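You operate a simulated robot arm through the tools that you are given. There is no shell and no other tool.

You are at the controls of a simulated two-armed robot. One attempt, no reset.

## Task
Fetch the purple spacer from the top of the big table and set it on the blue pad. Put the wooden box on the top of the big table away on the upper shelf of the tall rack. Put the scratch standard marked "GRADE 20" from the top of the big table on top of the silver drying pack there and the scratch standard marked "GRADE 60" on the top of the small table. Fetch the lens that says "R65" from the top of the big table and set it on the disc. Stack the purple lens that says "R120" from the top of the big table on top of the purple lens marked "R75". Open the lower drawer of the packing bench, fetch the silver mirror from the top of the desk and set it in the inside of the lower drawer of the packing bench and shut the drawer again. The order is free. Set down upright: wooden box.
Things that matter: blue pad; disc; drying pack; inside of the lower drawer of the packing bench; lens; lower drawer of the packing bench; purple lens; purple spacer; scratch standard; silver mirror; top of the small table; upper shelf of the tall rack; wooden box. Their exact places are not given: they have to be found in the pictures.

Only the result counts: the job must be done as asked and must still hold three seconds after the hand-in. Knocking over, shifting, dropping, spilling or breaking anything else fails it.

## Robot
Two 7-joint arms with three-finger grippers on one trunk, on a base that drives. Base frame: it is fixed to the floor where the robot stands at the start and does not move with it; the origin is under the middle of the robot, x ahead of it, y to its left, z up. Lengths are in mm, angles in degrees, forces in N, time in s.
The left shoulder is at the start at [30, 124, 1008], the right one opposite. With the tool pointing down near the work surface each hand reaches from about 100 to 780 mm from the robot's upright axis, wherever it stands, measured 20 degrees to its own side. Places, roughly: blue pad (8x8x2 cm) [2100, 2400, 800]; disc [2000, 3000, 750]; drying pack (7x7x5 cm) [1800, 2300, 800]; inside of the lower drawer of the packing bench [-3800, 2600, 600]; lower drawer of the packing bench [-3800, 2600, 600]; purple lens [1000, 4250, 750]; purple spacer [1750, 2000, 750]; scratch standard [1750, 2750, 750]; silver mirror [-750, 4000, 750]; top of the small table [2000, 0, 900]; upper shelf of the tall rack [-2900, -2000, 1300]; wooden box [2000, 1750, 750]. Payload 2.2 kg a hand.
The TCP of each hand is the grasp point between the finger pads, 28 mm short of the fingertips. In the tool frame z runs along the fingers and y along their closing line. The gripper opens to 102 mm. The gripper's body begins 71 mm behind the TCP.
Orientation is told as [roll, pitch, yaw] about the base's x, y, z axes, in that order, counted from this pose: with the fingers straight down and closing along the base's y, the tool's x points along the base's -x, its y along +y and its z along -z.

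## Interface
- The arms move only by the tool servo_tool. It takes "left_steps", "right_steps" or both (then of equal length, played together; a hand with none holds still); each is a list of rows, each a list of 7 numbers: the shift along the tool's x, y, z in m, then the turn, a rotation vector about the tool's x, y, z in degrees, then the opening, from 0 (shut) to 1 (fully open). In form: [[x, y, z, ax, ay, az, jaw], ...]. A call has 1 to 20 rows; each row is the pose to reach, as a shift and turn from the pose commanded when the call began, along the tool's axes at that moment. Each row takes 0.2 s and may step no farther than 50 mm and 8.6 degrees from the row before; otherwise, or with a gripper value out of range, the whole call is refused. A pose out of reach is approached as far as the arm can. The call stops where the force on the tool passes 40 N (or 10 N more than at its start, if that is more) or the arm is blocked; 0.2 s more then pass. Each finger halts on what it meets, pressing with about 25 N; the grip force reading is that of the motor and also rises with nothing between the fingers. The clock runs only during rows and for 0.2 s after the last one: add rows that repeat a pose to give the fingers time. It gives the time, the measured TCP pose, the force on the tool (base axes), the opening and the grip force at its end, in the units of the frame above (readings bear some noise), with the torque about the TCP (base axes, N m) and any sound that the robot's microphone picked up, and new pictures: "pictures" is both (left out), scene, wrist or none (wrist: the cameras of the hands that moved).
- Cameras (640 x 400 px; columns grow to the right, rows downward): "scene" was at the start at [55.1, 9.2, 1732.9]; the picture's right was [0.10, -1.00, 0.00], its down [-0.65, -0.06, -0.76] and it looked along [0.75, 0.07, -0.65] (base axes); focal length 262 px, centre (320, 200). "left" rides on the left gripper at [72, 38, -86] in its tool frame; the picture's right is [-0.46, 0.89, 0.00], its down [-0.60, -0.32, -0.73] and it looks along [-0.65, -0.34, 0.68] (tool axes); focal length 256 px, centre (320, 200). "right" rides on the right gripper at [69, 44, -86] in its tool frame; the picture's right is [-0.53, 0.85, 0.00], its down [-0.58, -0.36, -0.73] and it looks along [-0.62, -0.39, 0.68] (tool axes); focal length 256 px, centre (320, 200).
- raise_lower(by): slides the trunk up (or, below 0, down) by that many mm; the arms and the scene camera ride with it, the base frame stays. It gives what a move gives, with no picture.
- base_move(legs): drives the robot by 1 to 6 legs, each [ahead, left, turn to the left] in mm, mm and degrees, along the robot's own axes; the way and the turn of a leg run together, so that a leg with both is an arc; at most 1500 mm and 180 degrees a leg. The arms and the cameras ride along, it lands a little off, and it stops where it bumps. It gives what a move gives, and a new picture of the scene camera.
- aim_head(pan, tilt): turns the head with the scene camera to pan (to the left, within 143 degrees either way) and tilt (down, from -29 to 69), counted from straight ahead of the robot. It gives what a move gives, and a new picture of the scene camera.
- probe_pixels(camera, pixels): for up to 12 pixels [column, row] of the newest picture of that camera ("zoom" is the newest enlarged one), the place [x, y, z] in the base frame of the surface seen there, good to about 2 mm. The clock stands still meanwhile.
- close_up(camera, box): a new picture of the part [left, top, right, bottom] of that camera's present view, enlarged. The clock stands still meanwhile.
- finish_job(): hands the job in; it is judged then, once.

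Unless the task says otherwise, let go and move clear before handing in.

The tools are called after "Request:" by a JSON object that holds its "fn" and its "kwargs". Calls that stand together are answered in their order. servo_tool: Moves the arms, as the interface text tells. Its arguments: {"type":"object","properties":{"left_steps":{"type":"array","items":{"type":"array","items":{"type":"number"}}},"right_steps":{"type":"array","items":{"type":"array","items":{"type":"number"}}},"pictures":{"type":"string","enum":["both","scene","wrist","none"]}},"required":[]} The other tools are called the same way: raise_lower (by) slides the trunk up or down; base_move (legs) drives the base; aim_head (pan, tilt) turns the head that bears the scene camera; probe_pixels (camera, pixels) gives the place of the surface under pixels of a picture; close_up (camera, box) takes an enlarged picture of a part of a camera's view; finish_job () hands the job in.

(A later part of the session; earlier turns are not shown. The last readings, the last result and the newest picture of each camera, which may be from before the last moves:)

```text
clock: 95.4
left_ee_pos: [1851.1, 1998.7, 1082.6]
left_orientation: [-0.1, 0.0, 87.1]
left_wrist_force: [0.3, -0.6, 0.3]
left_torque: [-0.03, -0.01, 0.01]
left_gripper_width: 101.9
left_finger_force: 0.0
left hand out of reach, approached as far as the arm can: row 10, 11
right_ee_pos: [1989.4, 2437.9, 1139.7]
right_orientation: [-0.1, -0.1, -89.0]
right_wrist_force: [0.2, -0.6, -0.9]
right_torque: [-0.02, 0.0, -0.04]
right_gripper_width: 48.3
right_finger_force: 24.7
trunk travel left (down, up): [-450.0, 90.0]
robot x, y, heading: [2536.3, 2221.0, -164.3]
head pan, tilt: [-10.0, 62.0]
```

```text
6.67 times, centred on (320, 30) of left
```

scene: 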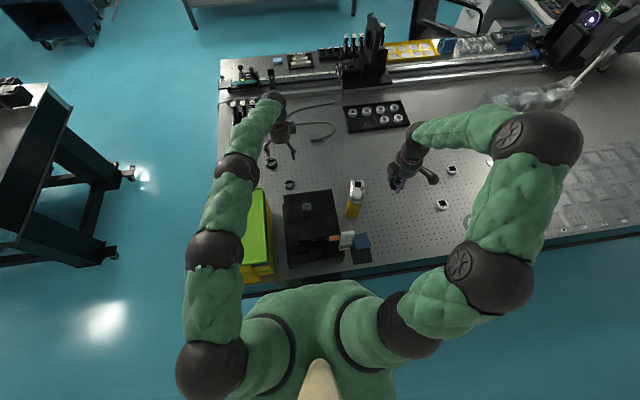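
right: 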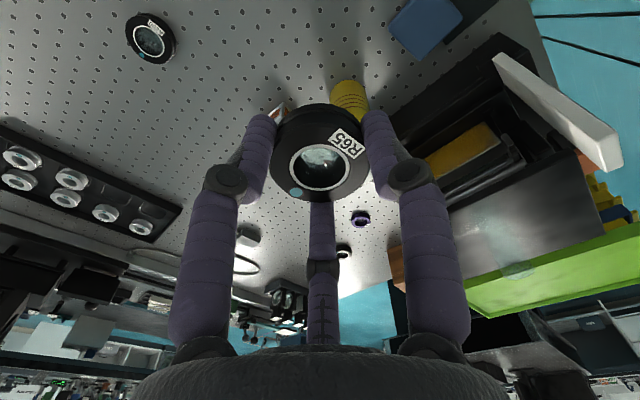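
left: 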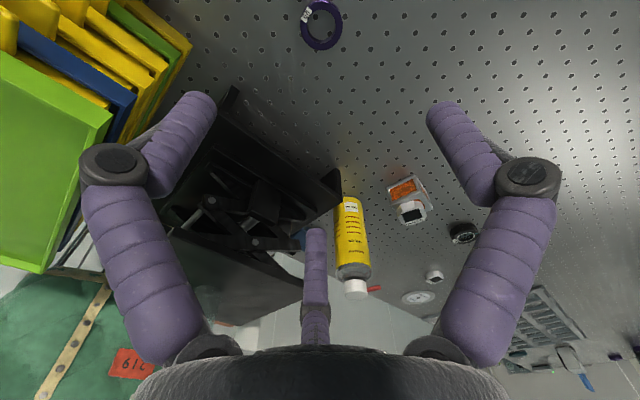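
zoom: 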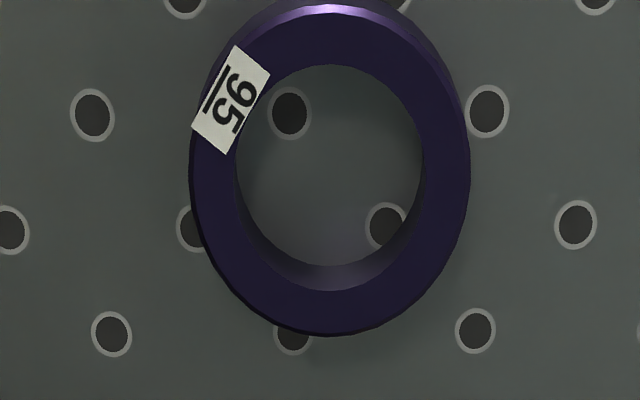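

Spacer's centre ≈ (1849,1999), top 815. I descend in stages.

Request:
{"fn": "servo_tool", "kwargs": {"left_steps": [[-0.0006, 0.002, 0.045, 0, 0, 0, 0.9], [-0.0006, 0.002, 0.09, 0, 0, 0, 0.9], [-0.0006, 0.002, 0.135, 0, 0, 0, 0.9], [-0.0006, 0.002, 0.175, 0, 0, 0, 0.9], [-0.0006, 0.002, 0.205, 0, 0, 0, 0.9], [-0.0006, 0.002, 0.205, 0, 0, 0, 0.9]], "pictures": "both"}}

Request:
{"fn": "probe_pixels", "kwargs": {"camera": "scene", "pixels": [[275, 145], [258, 170], [240, 195], [225, 230], [214, 260], [260, 215]]}}

```text
clock: 96.8
left_ee_pos: [1873.6, 2001.9, 892.4]
left_orientation: [0.0, 0.0, 87.1]
left_wrist_force: [-0.6, 0.0, -0.4]
left_torque: [-0.04, 0.01, -0.02]
left_gripper_width: 92.0
left_finger_force: 0.0
left hand out of reach, approached as far as the arm can: row 3, 4, 5, 6
right_ee_pos: [1989.3, 2437.7, 1140.3]
right_orientation: [0.0, -0.2, -89.0]
right_wrist_force: [-0.1, -1.0, 0.1]
right_torque: [-0.03, 0.02, 0.04]
right_gripper_width: 48.3
right_finger_force: 25.3
trunk travel left (down, up): [-450.0, 90.0]
robot x, y, heading: [2538.1, 2221.5, -163.9]
head pan, tilt: [-10.0, 62.0]
```

scene: 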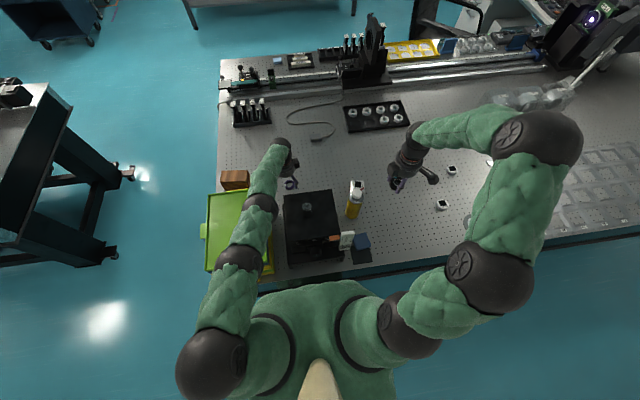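
left: 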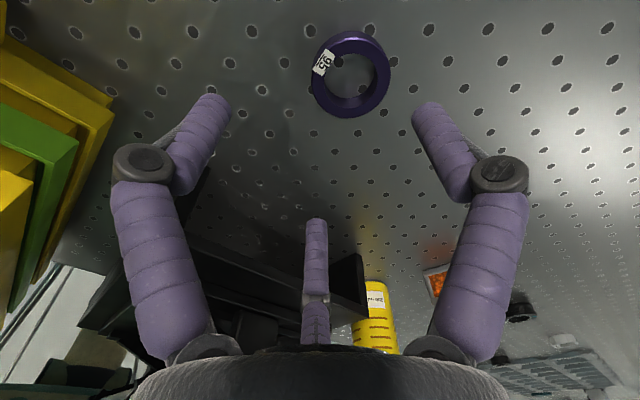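

```text
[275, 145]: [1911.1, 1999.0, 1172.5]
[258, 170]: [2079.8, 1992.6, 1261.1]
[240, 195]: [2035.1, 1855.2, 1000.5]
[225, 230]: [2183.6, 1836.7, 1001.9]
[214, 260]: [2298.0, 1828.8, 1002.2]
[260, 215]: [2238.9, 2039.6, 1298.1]
```

The left arm falls ~23 mm short here; a table foot (straight ahead earlier) blocked the base. I lift the left hand, shift the base right past the foot and go ahead 60 mm.

Request:
{"fn": "servo_tool", "kwargs": {"left_steps": [[0.0, -0.025, -0.04, 0, 0, 0, 0.9], [0.0, -0.05, -0.08, 0, 0, 0, 0.9], [0.0, -0.05, -0.12, 0, 0, 0, 0.9], [0.0, -0.05, -0.16, 0, 0, 0, 0.9], [0.0, -0.05, -0.2, 0, 0, 0, 0.9], [0.0, -0.05, -0.25, 0, 0, 0, 0.9]], "pictures": "none"}}

Request:
{"fn": "base_move", "kwargs": {"legs": [[0, -185, 0], [58, 0, 0]]}}

```text
clock: 97.3
left_ee_pos: [1937.3, 2039.9, 865.5]
left_orientation: [-4.0, -1.4, 85.6]
left_wrist_force: [-10.6, 2.1, -2.1]
left_torque: [-0.18, -0.05, 0.49]
left_gripper_width: 88.9
left_finger_force: 0.0
right_ee_pos: [1989.0, 2439.4, 1139.6]
right_orientation: [-0.1, -0.1, -89.0]
right_wrist_force: [-0.3, 0.2, -0.5]
right_torque: [-0.01, 0.03, -0.01]
right_gripper_width: 48.1
right_finger_force: 25.1
trunk travel left (down, up): [-450.0, 90.0]
robot x, y, heading: [2535.4, 2218.6, -164.0]
head pan, tilt: [-10.0, 62.0]
stopped in row 2 (left hand): the force on the tool passed its limit at 81 N (the readings are from after the stop); the commanded pose is now the measured one
```

```text
clock: 99.4
left_ee_pos: [1860.6, 2197.4, 863.8]
left_orientation: [-4.4, -1.4, 87.0]
left_wrist_force: [0.1, 0.4, -0.1]
left_torque: [-0.03, -0.03, -0.01]
left_gripper_width: 91.8
left_finger_force: 0.1
right_ee_pos: [1898.3, 2596.1, 1138.2]
right_orientation: [0.0, -0.2, -87.4]
right_wrist_force: [-0.9, -0.1, -0.4]
right_torque: [-0.02, -0.06, -0.01]
right_gripper_width: 48.3
right_finger_force: 24.8
trunk travel left (down, up): [-450.0, 90.0]
robot x, y, heading: [2455.6, 2389.2, -162.5]
head pan, tilt: [-10.0, 62.0]
```

scene: 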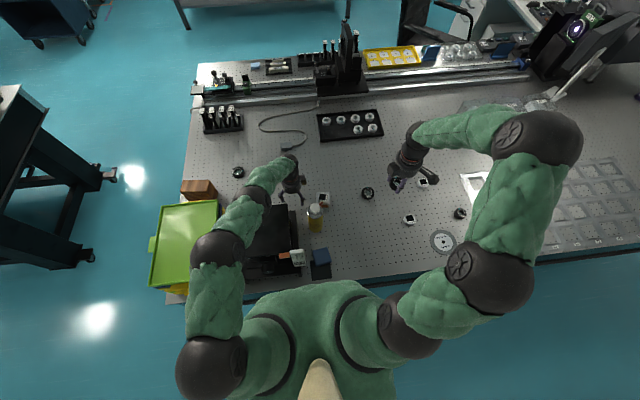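

The left hand hit something (81 N) near the jack before the base moved; I must check whether the jack, can or spacer shifted. I look closely and probe.

Request:
{"fn": "close_up", "kwargs": {"camera": "scene", "box": [140, 150, 380, 300]}}

Request:
{"fn": "close_up", "kwargs": {"camera": "left", "box": [0, 0, 640, 400]}}

```text
2.67 times, centred on (260, 225) of scene
```

zoom: 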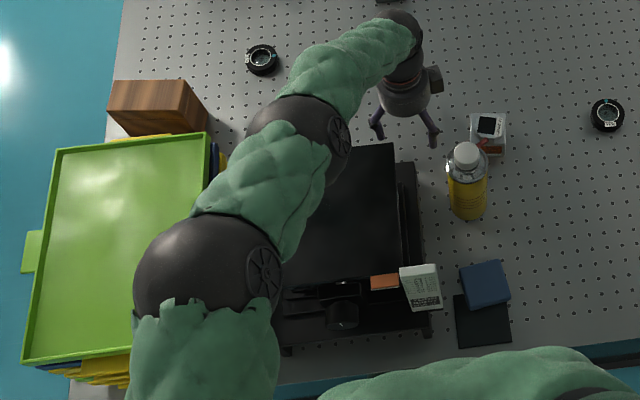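

```text
1.00 times, centred on (320, 200) of left (not enlarged: the box is as wide or as high as the picture)
```

zoom: 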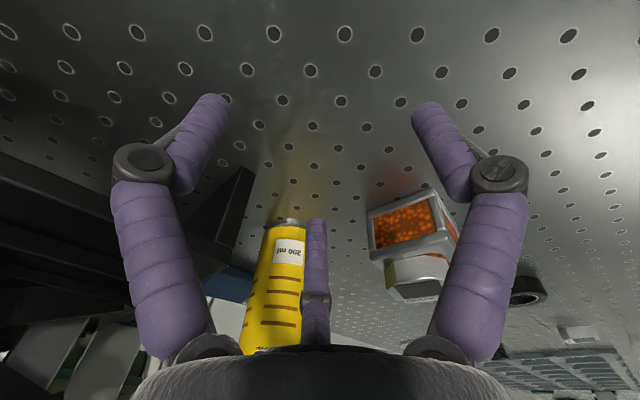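

The picture shows the can, pack with GRADE 20 and jack still standing. I lift the left hand straight up gently.

Request:
{"fn": "servo_tool", "kwargs": {"left_steps": [[0, 0, -0.03, 0, 0, 0, 0.9], [0, 0, -0.06, 0, 0, 0, 0.9], [0, 0, -0.1, 0, 0, 0, 0.9], [0, 0, -0.14, 0, 0, 0, 0.9], [0, 0, -0.18, 0, 0, 0, 0.9], [0, 0, -0.22, 0, 0, 0, 0.9], [0, 0, -0.26, 0, 0, 0, 0.9]], "pictures": "both"}}

```text
clock: 101.0
left_ee_pos: [1846.1, 2190.7, 1123.7]
left_orientation: [-4.4, -1.4, 87.0]
left_wrist_force: [0.6, -0.6, -0.2]
left_torque: [0.02, 0.02, 0.03]
left_gripper_width: 91.7
left_finger_force: 0.0
right_ee_pos: [1900.7, 2596.5, 1140.2]
right_orientation: [-0.1, -0.1, -87.4]
right_wrist_force: [-0.5, -0.8, -0.2]
right_torque: [0.01, 0.03, 0.0]
right_gripper_width: 48.3
right_finger_force: 24.8
trunk travel left (down, up): [-450.0, 90.0]
robot x, y, heading: [2448.7, 2392.8, -162.3]
head pan, tilt: [-10.0, 62.0]
```

scene: 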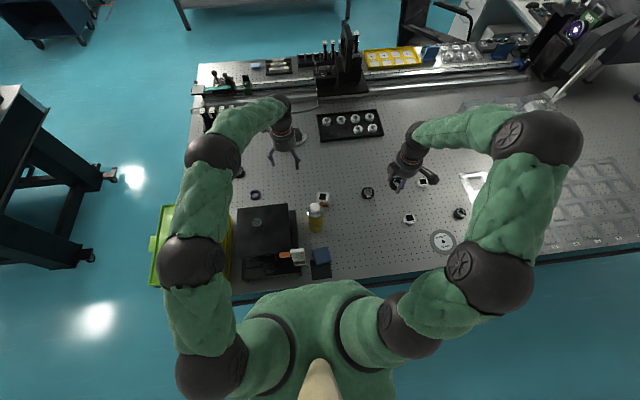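
left: 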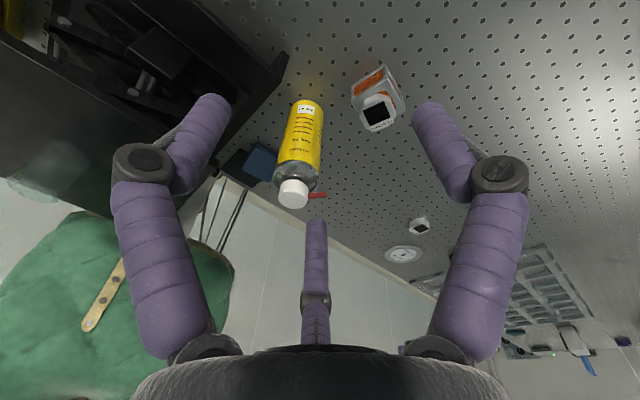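

Now everything is in view again; I probe the jack corners, spacer, can, pack to compare with earlier values.

Request:
{"fn": "close_up", "kwargs": {"camera": "scene", "box": [220, 170, 380, 290]}}

Request:
{"fn": "probe_pixels", "kwargs": {"camera": "zoom", "pixels": [[72, 157], [268, 138], [285, 290], [70, 300], [288, 150], [300, 380], [145, 85], [140, 95], [380, 145], [405, 115], [440, 105], [395, 340]]}}

```text
3.33 times, centred on (300, 230) of scene
```

zoom: 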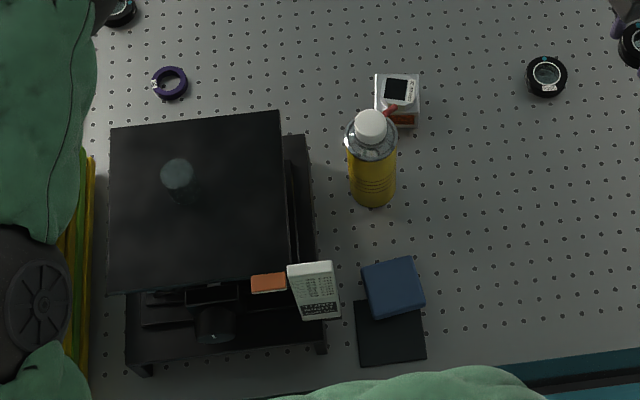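

```text
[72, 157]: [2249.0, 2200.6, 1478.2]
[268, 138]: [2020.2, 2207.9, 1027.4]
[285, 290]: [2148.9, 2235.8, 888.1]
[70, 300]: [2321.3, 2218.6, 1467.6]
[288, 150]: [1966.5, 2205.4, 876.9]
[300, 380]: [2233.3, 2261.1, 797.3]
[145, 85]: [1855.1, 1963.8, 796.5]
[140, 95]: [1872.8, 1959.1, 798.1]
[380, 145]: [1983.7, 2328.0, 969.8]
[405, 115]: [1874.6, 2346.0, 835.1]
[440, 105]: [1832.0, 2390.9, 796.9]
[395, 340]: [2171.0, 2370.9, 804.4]
```

I probe the platform corners exactly.

Request:
{"fn": "probe_pixels", "kwargs": {"camera": "zoom", "pixels": [[113, 131], [277, 115], [284, 277], [110, 288], [306, 140], [322, 350], [370, 120], [170, 70], [172, 97], [154, 84], [187, 84], [393, 88]]}}

```text
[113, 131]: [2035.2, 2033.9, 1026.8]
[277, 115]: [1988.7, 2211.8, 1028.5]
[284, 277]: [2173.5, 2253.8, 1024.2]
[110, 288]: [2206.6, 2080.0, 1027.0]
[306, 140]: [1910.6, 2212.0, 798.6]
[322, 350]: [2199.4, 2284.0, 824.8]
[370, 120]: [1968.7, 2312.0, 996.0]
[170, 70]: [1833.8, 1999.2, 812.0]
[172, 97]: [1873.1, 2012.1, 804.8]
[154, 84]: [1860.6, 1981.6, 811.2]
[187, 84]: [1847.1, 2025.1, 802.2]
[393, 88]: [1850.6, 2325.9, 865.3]
```

Jack corners, can and spacer are at the same places as before within a few mm, so nothing shifted. I bring the base 30 mm closer (straightening the heading) so that the spacer is within safe reach.

Request:
{"fn": "base_move", "kwargs": {"legs": [[0, 0, -1.7], [30, 0, 0]]}}

```text
clock: 101.7
left_ee_pos: [1846.6, 2192.1, 1124.5]
left_orientation: [-4.4, -1.5, 86.9]
left_wrist_force: [-0.6, -1.0, -0.6]
left_torque: [0.01, -0.01, 0.0]
left_gripper_width: 91.7
left_finger_force: 0.1
right_ee_pos: [1902.4, 2597.0, 1139.6]
right_orientation: [-0.1, 0.0, -87.6]
right_wrist_force: [0.0, 0.5, -0.6]
right_torque: [-0.03, 0.01, 0.01]
right_gripper_width: 48.2
right_finger_force: 24.8
trunk travel left (down, up): [-450.0, 90.0]
robot x, y, heading: [2450.9, 2392.8, -162.7]
head pan, tilt: [-10.0, 62.0]
stopped in leg 1: the robot was blocked; the commanded pose is now the measured one
```

scene: 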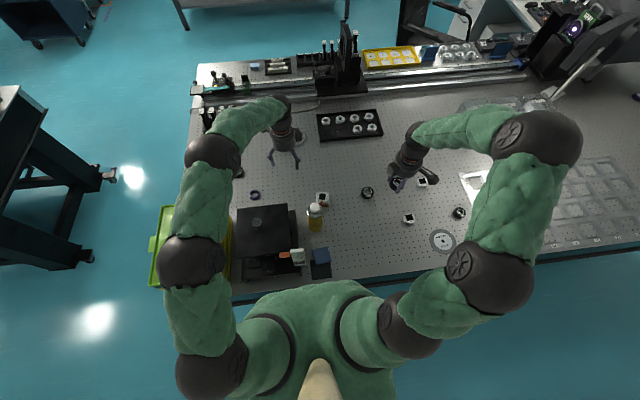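

The base touches the foot at its left; I give up the spacer from here (I'll take it from the table's end later), move off right and go on to the disc with R65.

Request:
{"fn": "base_move", "kwargs": {"legs": [[-15, -40, 0], [-20, -400, 0]]}}

Request:
{"fn": "close_up", "kwargs": {"camera": "scene", "box": [280, 120, 480, 280]}}

```text
clock: 104.8
left_ee_pos: [1744.7, 2634.8, 1123.3]
left_orientation: [-4.5, -1.4, 86.7]
left_wrist_force: [0.0, -1.0, 1.1]
left_torque: [0.03, -0.02, 0.02]
left_gripper_width: 91.9
left_finger_force: 0.1
right_ee_pos: [1802.5, 3040.7, 1140.2]
right_orientation: [-0.1, -0.2, -88.0]
right_wrist_force: [0.7, 0.5, -1.0]
right_torque: [-0.02, -0.02, 0.02]
right_gripper_width: 48.2
right_finger_force: 25.3
trunk travel left (down, up): [-450.0, 90.0]
robot x, y, heading: [2353.5, 2828.3, -162.9]
head pan, tilt: [-10.0, 62.0]
```

scene: 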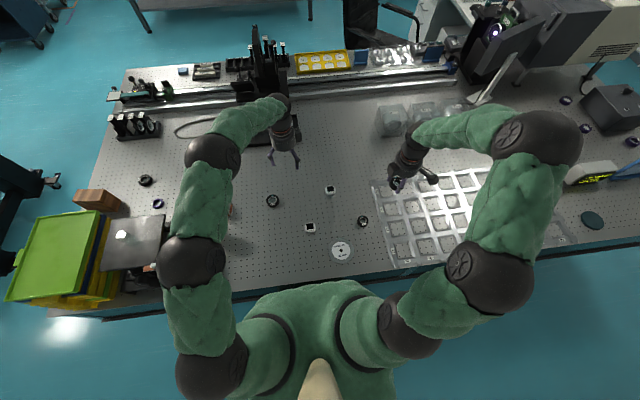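

```text
2.50 times, centred on (380, 200) of scene
```

zoom: 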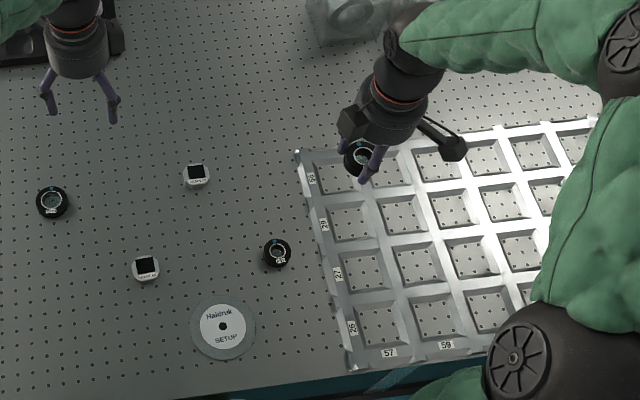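

The disc is at zoom (223,325). I probe it, its neighbour lens and the GRADE 60 block.

Request:
{"fn": "probe_pixels", "kwargs": {"camera": "zoom", "pixels": [[223, 325], [192, 325], [254, 325], [223, 298], [223, 356], [210, 326], [277, 248], [195, 172], [145, 265]]}}

Request:
{"fn": "probe_pixels", "kwargs": {"camera": "scene", "pixels": [[567, 100], [634, 142], [584, 127], [592, 219], [605, 110]]}}

```text
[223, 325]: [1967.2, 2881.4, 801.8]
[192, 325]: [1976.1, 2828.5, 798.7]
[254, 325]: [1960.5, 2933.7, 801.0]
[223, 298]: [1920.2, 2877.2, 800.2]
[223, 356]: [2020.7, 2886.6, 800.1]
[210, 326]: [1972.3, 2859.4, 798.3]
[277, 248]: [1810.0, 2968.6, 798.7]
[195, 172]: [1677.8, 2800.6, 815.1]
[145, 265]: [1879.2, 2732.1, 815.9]
```

```text
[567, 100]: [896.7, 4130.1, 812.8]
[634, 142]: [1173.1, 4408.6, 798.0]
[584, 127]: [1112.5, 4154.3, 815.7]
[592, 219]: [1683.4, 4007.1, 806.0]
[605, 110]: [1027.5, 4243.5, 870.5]
```

The disc's centre is (1968,2881), z≈801. I move R65 over it and down to 60 mm above.

Request:
{"fn": "servo_tool", "kwargs": {"right_steps": [[-0.0275, 0.0266, 0, 0, 0, 0, 0.2], [-0.055, 0.0532, 0, 0, 0, 0, 0.2], [-0.0825, 0.08, 0, 0, 0, 0, 0.2], [-0.11, 0.1064, 0, 0, 0, 0, 0.2], [-0.1375, 0.133, 0, 0, 0, 0, 0.2], [-0.1653, 0.1597, 0, 0, 0, 0, 0.2], [-0.1653, 0.1597, 0.04, 0, 0, 0, 0.2], [-0.1653, 0.1597, 0.08, 0, 0, 0, 0.2], [-0.1653, 0.1597, 0.12, 0, 0, 0, 0.2], [-0.1653, 0.1597, 0.16, 0, 0, 0, 0.2], [-0.1653, 0.1597, 0.2, 0, 0, 0, 0.2], [-0.1653, 0.1597, 0.245, 0, 0, 0, 0.2], [-0.1653, 0.1597, 0.245, 0, 0, 0, 0.2]], "pictures": "both"}}

```text
clock: 107.6
left_ee_pos: [1746.0, 2634.0, 1124.5]
left_orientation: [-4.3, -1.4, 86.6]
left_wrist_force: [0.0, -0.4, 0.7]
left_torque: [0.03, 0.0, -0.02]
left_gripper_width: 91.9
left_finger_force: 0.1
right_ee_pos: [1969.8, 2879.2, 893.4]
right_orientation: [-0.1, -0.1, -87.9]
right_wrist_force: [0.4, -0.4, -0.2]
right_torque: [-0.01, 0.01, 0.02]
right_gripper_width: 48.3
right_finger_force: 25.5
trunk travel left (down, up): [-450.0, 90.0]
robot x, y, heading: [2349.0, 2830.9, -162.8]
head pan, tilt: [-10.0, 62.0]
```

scene: 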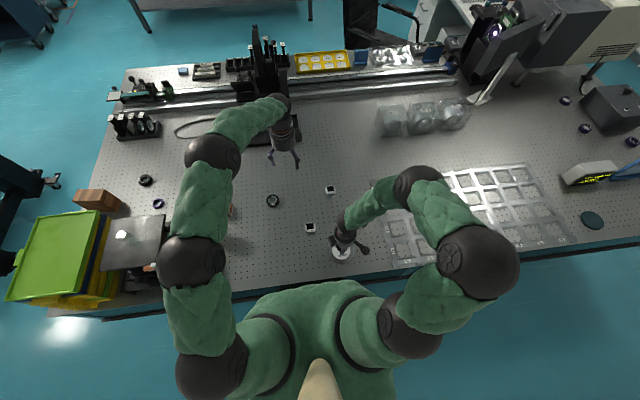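
right: 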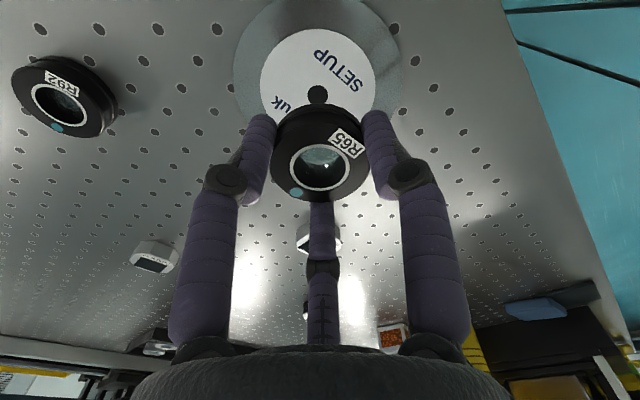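

R65 hovers above the disc. I check the disc hole position from this view, then lower.

Request:
{"fn": "probe_pixels", "kwargs": {"camera": "right", "pixels": [[317, 96], [330, 96], [317, 80], [240, 60], [395, 60]]}}

Request:
{"fn": "servo_tool", "kwargs": {"right_steps": [[0.001, -0.001, 0.02, 0, 0, 0, 0.2], [0.001, -0.001, 0.04, 0, 0, 0, 0.2], [0.001, -0.001, 0.052, 0, 0, 0, 0.2], [0.001, -0.001, 0.056, 0, 0, 0, 0.2], [0.001, -0.001, 0.056, 0, 0, 0, 0.2]], "pictures": "wrist"}}

```text
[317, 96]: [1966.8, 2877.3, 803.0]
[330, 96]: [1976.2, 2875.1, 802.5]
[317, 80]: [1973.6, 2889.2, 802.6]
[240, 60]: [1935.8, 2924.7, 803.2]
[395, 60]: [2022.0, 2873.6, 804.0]
```

```text
clock: 108.8
left_ee_pos: [1745.8, 2634.1, 1123.3]
left_orientation: [-4.4, -1.4, 86.6]
left_wrist_force: [0.7, 0.4, 0.3]
left_torque: [0.02, -0.04, 0.03]
left_gripper_width: 91.5
left_finger_force: 0.1
right_ee_pos: [1966.6, 2879.0, 838.6]
right_orientation: [-0.1, -0.1, -87.9]
right_wrist_force: [0.1, 0.3, -0.5]
right_torque: [-0.01, -0.02, -0.02]
right_gripper_width: 48.2
right_finger_force: 25.0
trunk travel left (down, up): [-450.0, 90.0]
robot x, y, heading: [2351.6, 2832.0, -162.9]
head pan, tilt: [-10.0, 62.0]
```

right: 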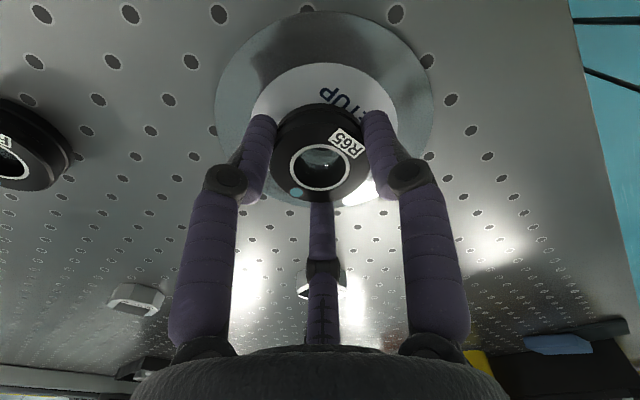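

About 2–3 mm above the disc; I lower by millimetres.

Request:
{"fn": "servo_tool", "kwargs": {"right_steps": [[0, 0, 0.001, 0, 0, 0, 0.2], [0, 0, 0.0015, 0, 0, 0, 0.2], [0, 0, 0.0015, 0, 0, 0, 0.2]], "pictures": "none"}}

Request:
{"fn": "servo_tool", "kwargs": {"right_steps": [[0, 0, 0.001, 0, 0, 0, 0.2], [0, 0, 0.001, 0, 0, 0, 0.2]], "pictures": "none"}}

```text
clock: 109.6
left_ee_pos: [1746.2, 2635.3, 1123.7]
left_orientation: [-4.4, -1.4, 86.6]
left_wrist_force: [-0.3, 0.4, -0.7]
left_torque: [-0.01, 0.0, 0.01]
left_gripper_width: 91.8
left_finger_force: 0.0
right_ee_pos: [1966.4, 2881.1, 837.2]
right_orientation: [-0.1, -0.2, -88.0]
right_wrist_force: [0.0, -0.7, 0.5]
right_torque: [0.0, 0.0, 0.04]
right_gripper_width: 48.2
right_finger_force: 24.9
trunk travel left (down, up): [-450.0, 90.0]
robot x, y, heading: [2354.6, 2829.2, -163.2]
head pan, tilt: [-10.0, 62.0]
```

```text
clock: 110.2
left_ee_pos: [1745.7, 2633.5, 1124.9]
left_orientation: [-4.4, -1.5, 86.6]
left_wrist_force: [0.1, -0.1, -1.0]
left_torque: [-0.03, 0.01, 0.0]
left_gripper_width: 91.7
left_finger_force: 0.0
right_ee_pos: [1968.0, 2880.6, 835.6]
right_orientation: [-0.1, -0.1, -87.9]
right_wrist_force: [0.1, -0.4, -0.2]
right_torque: [0.03, -0.02, -0.03]
right_gripper_width: 48.2
right_finger_force: 25.1
trunk travel left (down, up): [-450.0, 90.0]
robot x, y, heading: [2351.0, 2826.9, -162.8]
head pan, tilt: [-10.0, 62.0]
```

No contact yet; I lower another 1.5 mm.

Request:
{"fn": "servo_tool", "kwargs": {"right_steps": [[0, 0, 0.001, 0, 0, 0, 0.2], [0, 0, 0.0015, 0, 0, 0, 0.2], [0, 0, 0.0015, 0, 0, 0, 0.2]], "pictures": "wrist"}}

```text
clock: 111.0
left_ee_pos: [1745.0, 2633.8, 1125.2]
left_orientation: [-4.4, -1.4, 86.7]
left_wrist_force: [-0.6, -0.4, -0.1]
left_torque: [-0.02, 0.0, -0.01]
left_gripper_width: 91.7
left_finger_force: 0.1
right_ee_pos: [1967.4, 2879.1, 833.7]
right_orientation: [-0.1, -0.1, -87.9]
right_wrist_force: [-0.2, 0.3, -0.6]
right_torque: [0.02, 0.01, 0.0]
right_gripper_width: 48.4
right_finger_force: 25.3
trunk travel left (down, up): [-450.0, 90.0]
robot x, y, heading: [2350.9, 2829.4, -163.1]
head pan, tilt: [-10.0, 62.0]
```

right: 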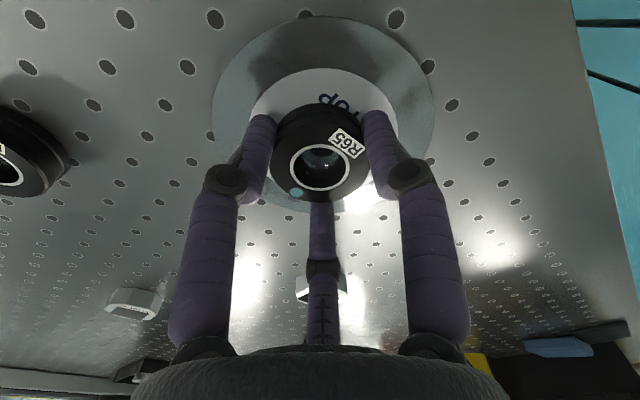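

Request:
{"fn": "servo_tool", "kwargs": {"right_steps": [[0, 0, 0.001, 0, 0, 0, 0.2], [0, 0, 0.0015, 0, 0, 0, 0.2], [0, 0, 0.0015, 0, 0, 0, 0.2]], "pictures": "none"}}

```text
clock: 111.8
left_ee_pos: [1745.6, 2633.9, 1124.7]
left_orientation: [-4.4, -1.4, 86.6]
left_wrist_force: [-0.1, -0.4, 0.5]
left_torque: [0.04, -0.01, 0.02]
left_gripper_width: 92.1
left_finger_force: 0.0
right_ee_pos: [1967.7, 2880.7, 833.3]
right_orientation: [-0.1, -0.1, -87.9]
right_wrist_force: [1.1, -0.3, 8.9]
right_torque: [0.01, -0.1, -0.01]
right_gripper_width: 48.2
right_finger_force: 25.1
trunk travel left (down, up): [-450.0, 90.0]
robot x, y, heading: [2353.0, 2830.9, -163.0]
head pan, tilt: [-10.0, 62.0]
```

Contact (8.9 N). I back 1 mm, open and lift.

Request:
{"fn": "servo_tool", "kwargs": {"right_steps": [[0, 0, -0.0008, 0, 0, 0, 0.35], [0, 0, -0.0008, 0, 0, 0, 0.7], [0, 0, -0.0008, 0, 0, 0, 0.7], [0, 0, -0.0008, 0, 0, 0, 0.7], [0, 0, -0.03, 0, 0, 0, 0.7], [0, 0, -0.07, 0, 0, 0, 0.7], [0, 0, -0.11, 0, 0, 0, 0.7], [0, 0, -0.15, 0, 0, 0, 0.7]], "pictures": "both"}}

```text
clock: 113.6
left_ee_pos: [1745.3, 2634.1, 1124.9]
left_orientation: [-4.2, -1.4, 86.6]
left_wrist_force: [-0.3, 0.7, 0.2]
left_torque: [0.04, 0.01, 0.02]
left_gripper_width: 91.7
left_finger_force: 0.1
right_ee_pos: [1968.9, 2883.1, 984.3]
right_orientation: [0.0, 0.0, -87.7]
right_wrist_force: [0.8, 0.1, 0.0]
right_torque: [-0.03, 0.01, 0.04]
right_gripper_width: 71.4
right_finger_force: 0.0
trunk travel left (down, up): [-450.0, 90.0]
robot x, y, heading: [2350.7, 2830.9, -163.0]
head pan, tilt: [-10.0, 62.0]
```

scene: 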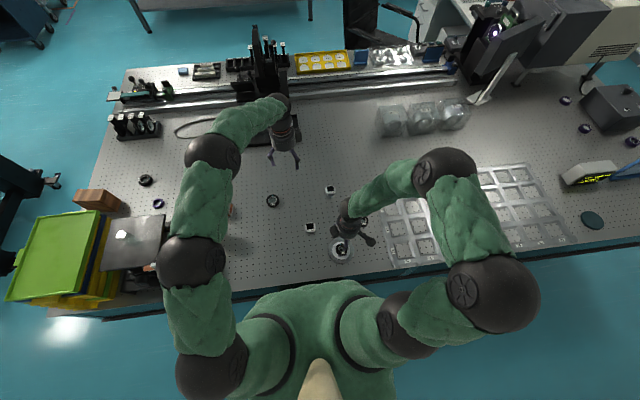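
right: 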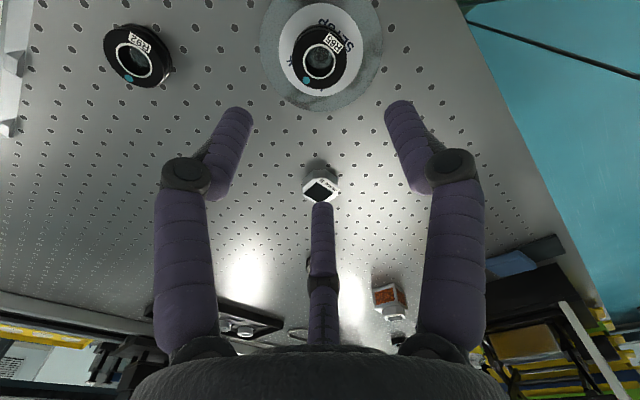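

R65 is on the disc. I zoom in on the purple lenses in the far right and on GRADE 60.

Request:
{"fn": "close_up", "kwargs": {"camera": "scene", "box": [540, 80, 640, 150]}}

Request:
{"fn": "close_up", "kwargs": {"camera": "scene", "box": [290, 170, 370, 270]}}

```text
5.71 times, centred on (590, 115) of scene
```

zoom: 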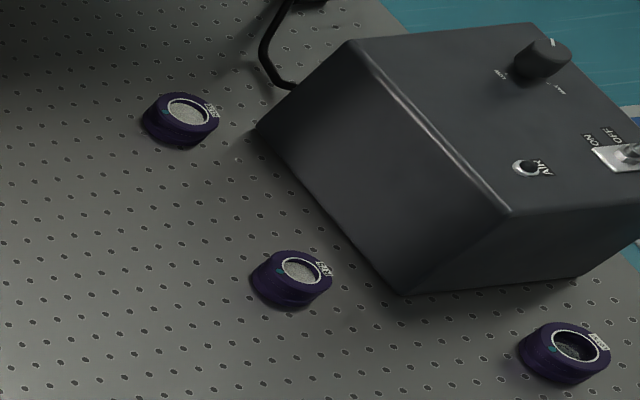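

```text
4.00 times, centred on (330, 220) of scene
```

zoom: 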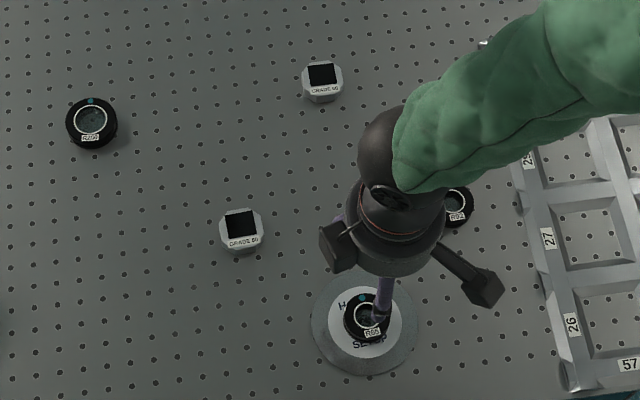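

Three purple lenses are near a black box; I need to get closer. I raise/retract the right hand and probe heights of tall things on the way.

Request:
{"fn": "servo_tool", "kwargs": {"right_steps": [[0, 0, -0.04, 0, 0, 0, 0.7], [0, 0, -0.08, 0, 0, 0, 0.7], [0, 0, -0.12, 0, 0, 0, 0.7], [0, 0, -0.16, 0, 0, 0, 0.7], [0, 0, -0.2, 0, 0, 0, 0.7]], "pictures": "none"}}

Request:
{"fn": "aim_head", "kwargs": {"pan": -50, "tilt": 45}}

```text
clock: 114.8
left_ee_pos: [1745.9, 2634.6, 1125.9]
left_orientation: [-4.4, -1.4, 86.6]
left_wrist_force: [-0.9, 0.3, 0.0]
left_torque: [0.0, 0.01, -0.03]
left_gripper_width: 91.8
left_finger_force: 0.0
right_ee_pos: [1969.3, 2881.7, 1181.9]
right_orientation: [-0.1, -0.1, -87.9]
right_wrist_force: [0.3, 0.4, 0.8]
right_torque: [0.04, -0.03, -0.01]
right_gripper_width: 71.5
right_finger_force: 0.1
trunk travel left (down, up): [-450.0, 90.0]
robot x, y, heading: [2354.0, 2831.6, -163.0]
head pan, tilt: [-10.0, 62.0]
```

```text
clock: 115.8
left_ee_pos: [1745.1, 2634.5, 1124.8]
left_orientation: [-4.4, -1.4, 86.5]
left_wrist_force: [0.4, -0.1, -0.5]
left_torque: [0.02, -0.02, 0.01]
left_gripper_width: 91.8
left_finger_force: 0.1
right_ee_pos: [1968.4, 2882.9, 1180.7]
right_orientation: [0.0, -0.1, -87.9]
right_wrist_force: [0.5, -0.8, 0.6]
right_torque: [-0.01, 0.02, -0.02]
right_gripper_width: 71.6
right_finger_force: 0.1
trunk travel left (down, up): [-450.0, 90.0]
robot x, y, heading: [2352.3, 2827.4, -162.8]
head pan, tilt: [-50.0, 45.0]
```

scene: 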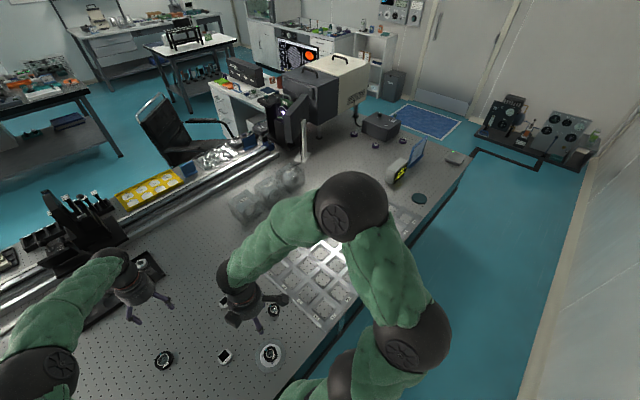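

I probe the table's far corner, the floor equipment and the big machine.

Request:
{"fn": "probe_pixels", "kwargs": {"camera": "scene", "pixels": [[468, 156], [410, 128], [500, 165], [480, 150], [535, 170], [545, 185], [350, 60], [330, 100], [380, 120], [420, 150], [305, 130], [450, 200]]}}

Request:
{"fn": "close_up", "kwargs": {"camera": "scene", "box": [340, 90, 500, 210]}}

```text
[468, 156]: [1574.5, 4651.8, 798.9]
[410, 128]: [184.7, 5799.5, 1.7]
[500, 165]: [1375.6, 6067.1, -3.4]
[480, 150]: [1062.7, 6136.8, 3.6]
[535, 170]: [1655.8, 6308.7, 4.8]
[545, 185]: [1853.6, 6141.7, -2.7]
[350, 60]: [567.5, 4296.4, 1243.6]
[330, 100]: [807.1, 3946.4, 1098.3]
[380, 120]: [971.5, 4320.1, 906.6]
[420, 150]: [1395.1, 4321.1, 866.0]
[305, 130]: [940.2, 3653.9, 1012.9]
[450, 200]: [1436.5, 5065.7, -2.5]
```

```text
3.33 times, centred on (420, 150) of scene
```

zoom: 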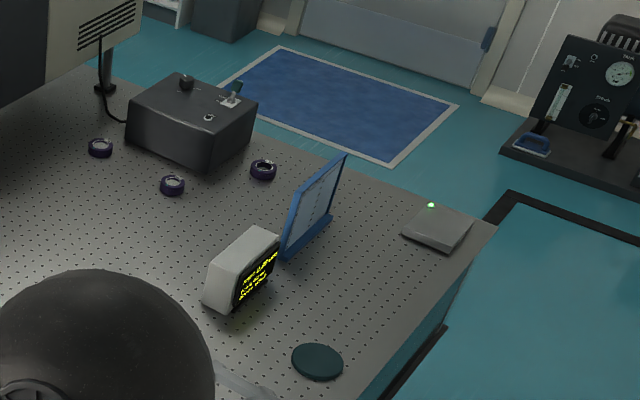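

The far end of the table (corner (1575,4652)) opens onto free floor, so the lenses can be reached from that end. I drive right along the gap.

Request:
{"fn": "base_move", "kwargs": {"legs": [[0, -1400, 0]]}}

Request:
{"fn": "aim_head", "kwargs": {"pan": -60, "tilt": 50}}

```text
clock: 122.8
left_ee_pos: [1325.3, 3949.4, 1124.5]
left_orientation: [-4.5, -1.4, 87.8]
left_wrist_force: [-0.1, -0.2, -0.6]
left_torque: [0.0, -0.01, 0.02]
left_gripper_width: 91.8
left_finger_force: 0.1
right_ee_pos: [1543.4, 4200.9, 1180.8]
right_orientation: [0.0, -0.1, -86.7]
right_wrist_force: [-0.4, -0.4, -0.5]
right_torque: [0.0, 0.01, -0.03]
right_gripper_width: 71.2
right_finger_force: 0.1
trunk travel left (down, up): [-450.0, 90.0]
robot x, y, heading: [1929.8, 4159.1, -161.9]
head pan, tilt: [-50.0, 45.0]
```

scene: 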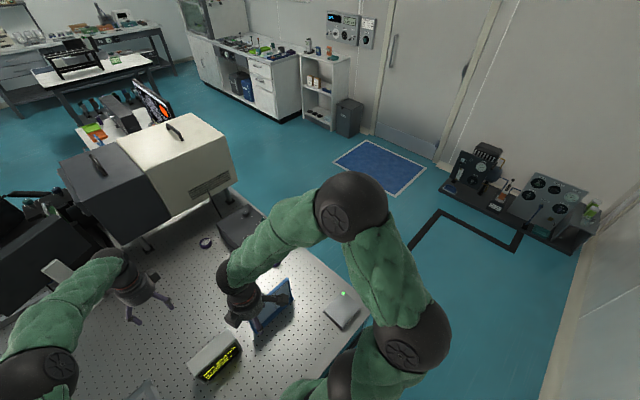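

```text
clock: 123.5
left_ee_pos: [1325.2, 3949.0, 1124.7]
left_orientation: [-4.4, -1.3, 87.8]
left_wrist_force: [-0.8, -0.1, 0.3]
left_torque: [0.0, -0.06, 0.03]
left_gripper_width: 91.7
left_finger_force: 0.1
right_ee_pos: [1543.9, 4200.6, 1180.7]
right_orientation: [-0.1, -0.1, -86.7]
right_wrist_force: [-0.9, -0.5, 0.3]
right_torque: [0.01, -0.01, -0.02]
right_gripper_width: 71.5
right_finger_force: 0.1
trunk travel left (down, up): [-450.0, 90.0]
robot x, y, heading: [1924.7, 4156.3, -161.7]
head pan, tilt: [-60.0, 50.0]
```

scene: 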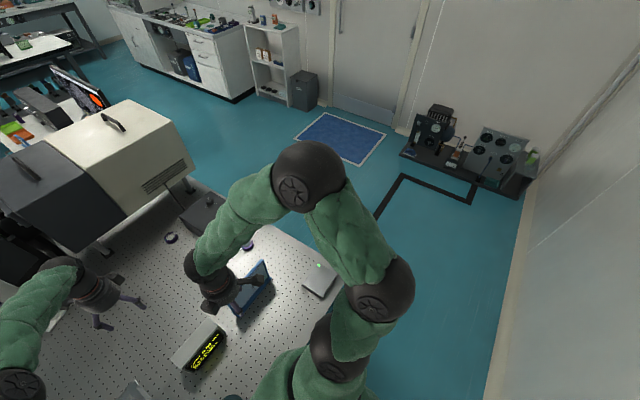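

The base drifted close to the table edge; I back off 120 mm and straighten the heading, then look at the floor beyond the table end.

Request:
{"fn": "base_move", "kwargs": {"legs": [[-130, 0, 0], [0, 0, -3.5]]}}

Request:
{"fn": "aim_head", "kwargs": {"pan": -75, "tilt": 40}}

Request:
{"fn": "probe_pixels", "kwargs": {"camera": "scene", "pixels": [[200, 200], [240, 170], [300, 170], [330, 220], [330, 300], [280, 250], [400, 200], [150, 250], [200, 100]]}}

```text
clock: 125.2
left_ee_pos: [1437.1, 4026.3, 1124.3]
left_orientation: [-4.3, -1.5, 84.2]
left_wrist_force: [-0.5, -0.3, 0.6]
left_torque: [0.0, -0.02, 0.0]
left_gripper_width: 91.8
left_finger_force: 0.1
right_ee_pos: [1669.0, 4264.5, 1180.6]
right_orientation: [0.0, -0.1, -90.1]
right_wrist_force: [0.4, 0.2, -1.2]
right_torque: [0.01, -0.03, -0.02]
right_gripper_width: 71.4
right_finger_force: 0.1
trunk travel left (down, up): [-450.0, 90.0]
robot x, y, heading: [2051.0, 4198.6, -165.1]
head pan, tilt: [-60.0, 50.0]
```

scene: 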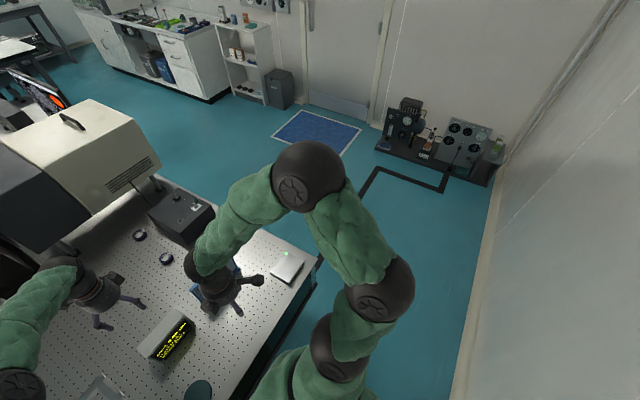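

```text
clock: 126.0
left_ee_pos: [1437.9, 4027.7, 1124.4]
left_orientation: [-4.3, -1.4, 84.3]
left_wrist_force: [0.4, -0.7, -0.5]
left_torque: [0.01, 0.0, -0.04]
left_gripper_width: 91.8
left_finger_force: 0.0
right_ee_pos: [1670.1, 4265.3, 1181.4]
right_orientation: [-0.2, -0.2, -90.2]
right_wrist_force: [0.2, -0.7, 0.2]
right_torque: [-0.03, 0.0, -0.01]
right_gripper_width: 71.5
right_finger_force: 0.0
trunk travel left (down, up): [-450.0, 90.0]
robot x, y, heading: [2054.3, 4195.4, -165.2]
head pan, tilt: [-75.0, 40.0]
```

scene: 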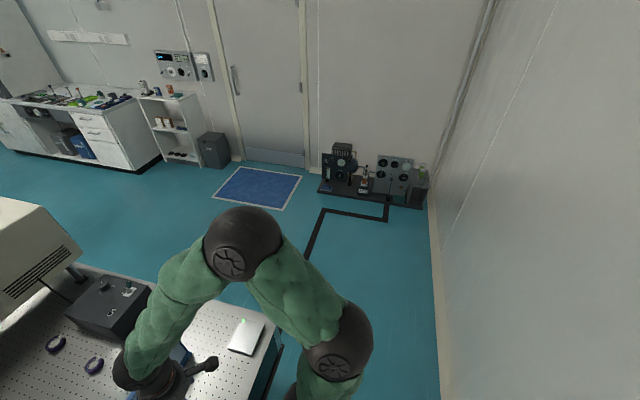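

```text
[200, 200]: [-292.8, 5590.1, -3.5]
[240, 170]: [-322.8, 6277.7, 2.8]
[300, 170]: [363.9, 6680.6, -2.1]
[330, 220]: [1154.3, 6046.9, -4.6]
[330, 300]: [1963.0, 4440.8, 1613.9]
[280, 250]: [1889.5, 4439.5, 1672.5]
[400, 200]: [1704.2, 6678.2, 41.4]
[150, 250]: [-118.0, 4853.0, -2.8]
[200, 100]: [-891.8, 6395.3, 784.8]
```

I check whether the black line on the floor is flat.

Request:
{"fn": "close_up", "kwargs": {"camera": "scene", "box": [260, 160, 460, 300]}}

Request:
{"fn": "probe_pixels", "kwargs": {"camera": "scene", "pixels": [[355, 214], [385, 216], [322, 213], [315, 228], [308, 250], [312, 252], [300, 245], [270, 360], [280, 350], [278, 370], [240, 205]]}}

```text
2.86 times, centred on (360, 230) of scene
```

zoom: 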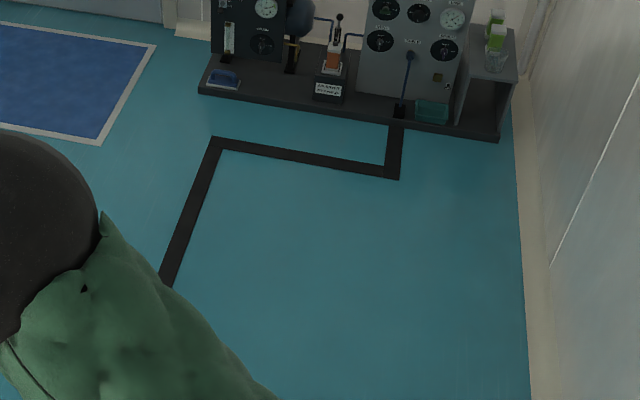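

```text
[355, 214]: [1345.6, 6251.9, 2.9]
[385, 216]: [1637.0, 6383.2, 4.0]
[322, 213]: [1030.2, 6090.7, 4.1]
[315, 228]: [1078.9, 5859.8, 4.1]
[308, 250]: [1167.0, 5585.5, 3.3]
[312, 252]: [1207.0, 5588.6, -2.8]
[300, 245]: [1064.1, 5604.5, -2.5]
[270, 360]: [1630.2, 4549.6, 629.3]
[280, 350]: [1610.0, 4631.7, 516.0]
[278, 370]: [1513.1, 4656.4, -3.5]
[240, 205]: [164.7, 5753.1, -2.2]
```

The line is only ~4 mm high. I drive right past the table end, ahead, and then turn left to face the table's end.

Request:
{"fn": "base_move", "kwargs": {"legs": [[0, -950, 0], [500, 0, 0]]}}

Request:
{"fn": "aim_head", "kwargs": {"pan": 60, "tilt": 50}}

```text
clock: 133.5
left_ee_pos: [709.7, 4827.3, 1123.9]
left_orientation: [-4.5, -1.5, 84.0]
left_wrist_force: [-0.3, 0.4, 0.4]
left_torque: [-0.03, -0.01, -0.01]
left_gripper_width: 91.7
left_finger_force: 0.1
right_ee_pos: [944.7, 5066.6, 1181.5]
right_orientation: [-0.2, -0.1, -90.5]
right_wrist_force: [0.1, -0.3, 0.3]
right_torque: [0.01, -0.03, -0.01]
right_gripper_width: 71.4
right_finger_force: 0.1
trunk travel left (down, up): [-450.0, 90.0]
robot x, y, heading: [1323.0, 4996.0, -165.3]
head pan, tilt: [-75.0, 40.0]
```

scene: 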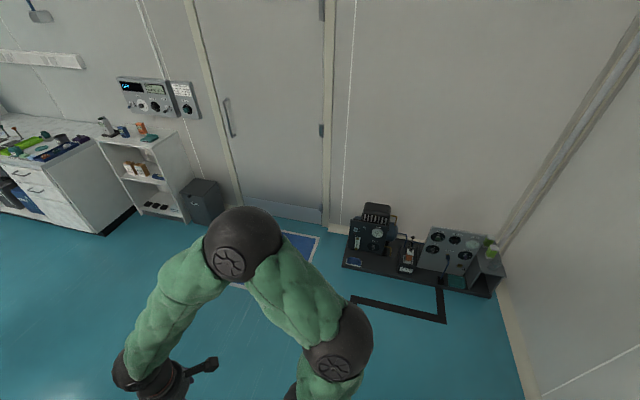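

```text
clock: 135.7
left_ee_pos: [708.4, 4829.7, 1124.7]
left_orientation: [-4.4, -1.4, 83.9]
left_wrist_force: [-0.4, -1.0, -0.6]
left_torque: [-0.02, -0.01, 0.03]
left_gripper_width: 91.7
left_finger_force: 0.0
right_ee_pos: [945.3, 5065.1, 1180.5]
right_orientation: [-0.1, -0.1, -90.5]
right_wrist_force: [-0.8, -0.5, -0.7]
right_torque: [0.0, 0.02, 0.0]
right_gripper_width: 71.4
right_finger_force: 0.2
trunk travel left (down, up): [-450.0, 90.0]
robot x, y, heading: [1322.9, 4999.0, -165.3]
head pan, tilt: [60.0, 50.0]
```

scene: 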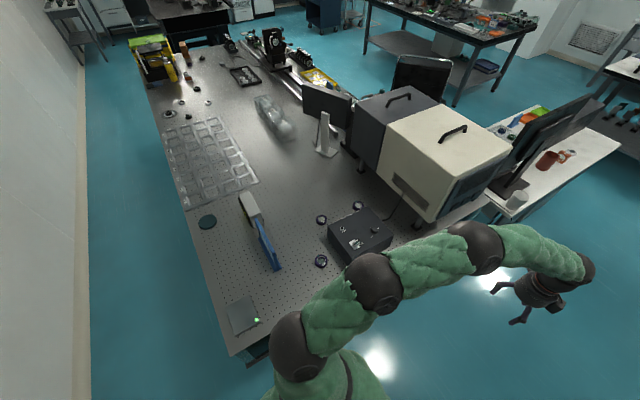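

The lenses are at pixels (321,219), (358,206) and (321,261). I enlarge to read labels.

Request:
{"fn": "close_up", "kwargs": {"camera": "scene", "box": [300, 190, 380, 280]}}

Request:
{"fn": "probe_pixels", "kwargs": {"camera": "scene", "pixels": [[321, 218], [358, 205], [321, 260], [340, 235], [390, 225], [365, 260], [350, 212], [398, 205], [430, 150], [430, 210], [520, 200], [460, 130]]}}

```text
4.44 times, centred on (340, 235) of scene
```

zoom: 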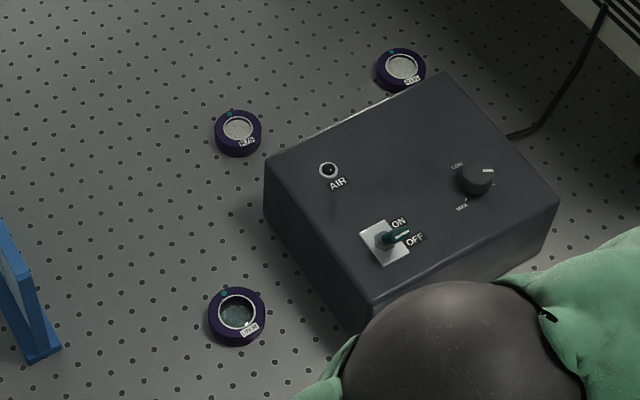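

```text
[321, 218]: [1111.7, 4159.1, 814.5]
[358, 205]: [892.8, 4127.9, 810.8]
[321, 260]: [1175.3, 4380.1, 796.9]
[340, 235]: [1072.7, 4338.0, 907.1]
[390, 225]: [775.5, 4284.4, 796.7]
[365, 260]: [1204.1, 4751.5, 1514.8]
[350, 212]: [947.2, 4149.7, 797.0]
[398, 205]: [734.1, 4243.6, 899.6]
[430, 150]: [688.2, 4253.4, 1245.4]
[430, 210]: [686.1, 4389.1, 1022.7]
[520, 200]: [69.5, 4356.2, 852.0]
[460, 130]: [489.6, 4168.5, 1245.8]
```

Request:
{"fn": "close_up", "kwargs": {"camera": "scene", "box": [310, 210, 332, 226]}}

Request:
{"fn": "close_up", "kwargs": {"camera": "scene", "box": [347, 197, 369, 213]}}

Request:
{"fn": "close_up", "kwargs": {"camera": "scene", "box": [308, 250, 336, 270]}}

```text
16.00 times, centred on (321, 218) of scene
```

zoom: 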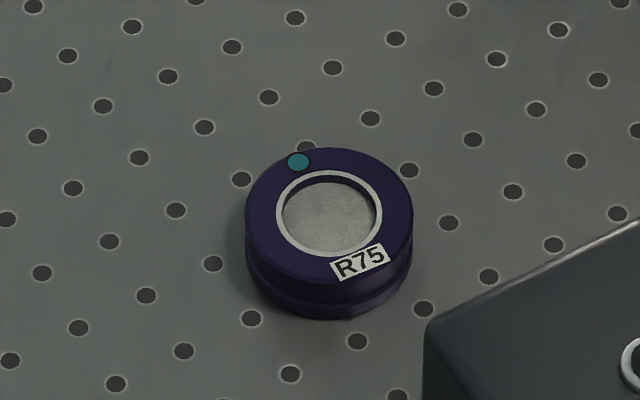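

```text
16.00 times, centred on (358, 205) of scene
```

zoom: 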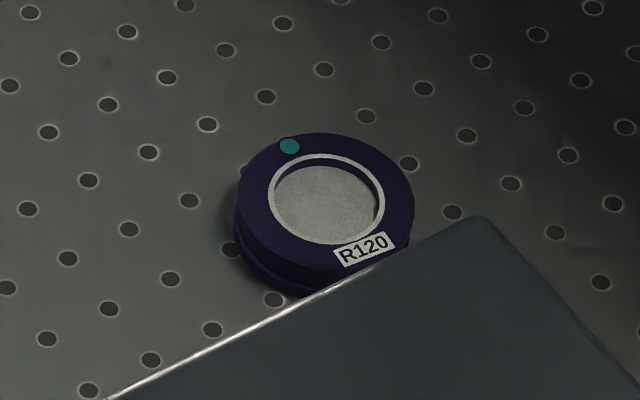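

```text
16.00 times, centred on (322, 260) of scene
```

zoom: 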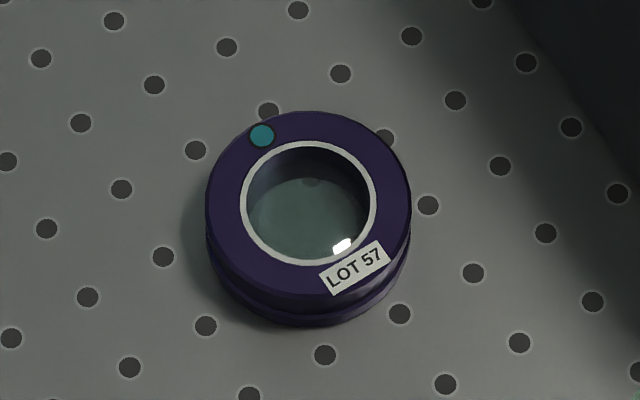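

R120 is at (893,4128) behind the black box (top 907), R75 at (1112,4157); the tall white machine is at its side. I tuck the right arm up and back first.

Request:
{"fn": "servo_tool", "kwargs": {"right_steps": [[0.006, 0.024, -0.03, 0, 0, 0, 0.7], [0.012, 0.048, -0.06, 0, 0, 0, 0.7], [0.018, 0.072, -0.09, 0, 0, 0, 0.7], [0.024, 0.096, -0.12, 0, 0, 0, 0.7], [0.03, 0.12, -0.15, 0, 0, 0, 0.7], [0.038, 0.145, -0.17, 0, 0, 0, 0.7]], "pictures": "none"}}

```text
clock: 137.1
left_ee_pos: [710.2, 4827.4, 1124.5]
left_orientation: [-4.4, -1.4, 84.0]
left_wrist_force: [-0.2, 0.0, 0.5]
left_torque: [-0.04, -0.01, -0.03]
left_gripper_width: 91.9
left_finger_force: 0.1
right_ee_pos: [1092.4, 5104.5, 1350.3]
right_orientation: [-0.1, -0.2, -90.6]
right_wrist_force: [0.3, 0.4, 0.4]
right_torque: [-0.02, 0.01, -0.01]
right_gripper_width: 71.3
right_finger_force: 0.0
trunk travel left (down, up): [-450.0, 90.0]
robot x, y, heading: [1326.4, 4993.4, -165.7]
head pan, tilt: [60.0, 50.0]
```

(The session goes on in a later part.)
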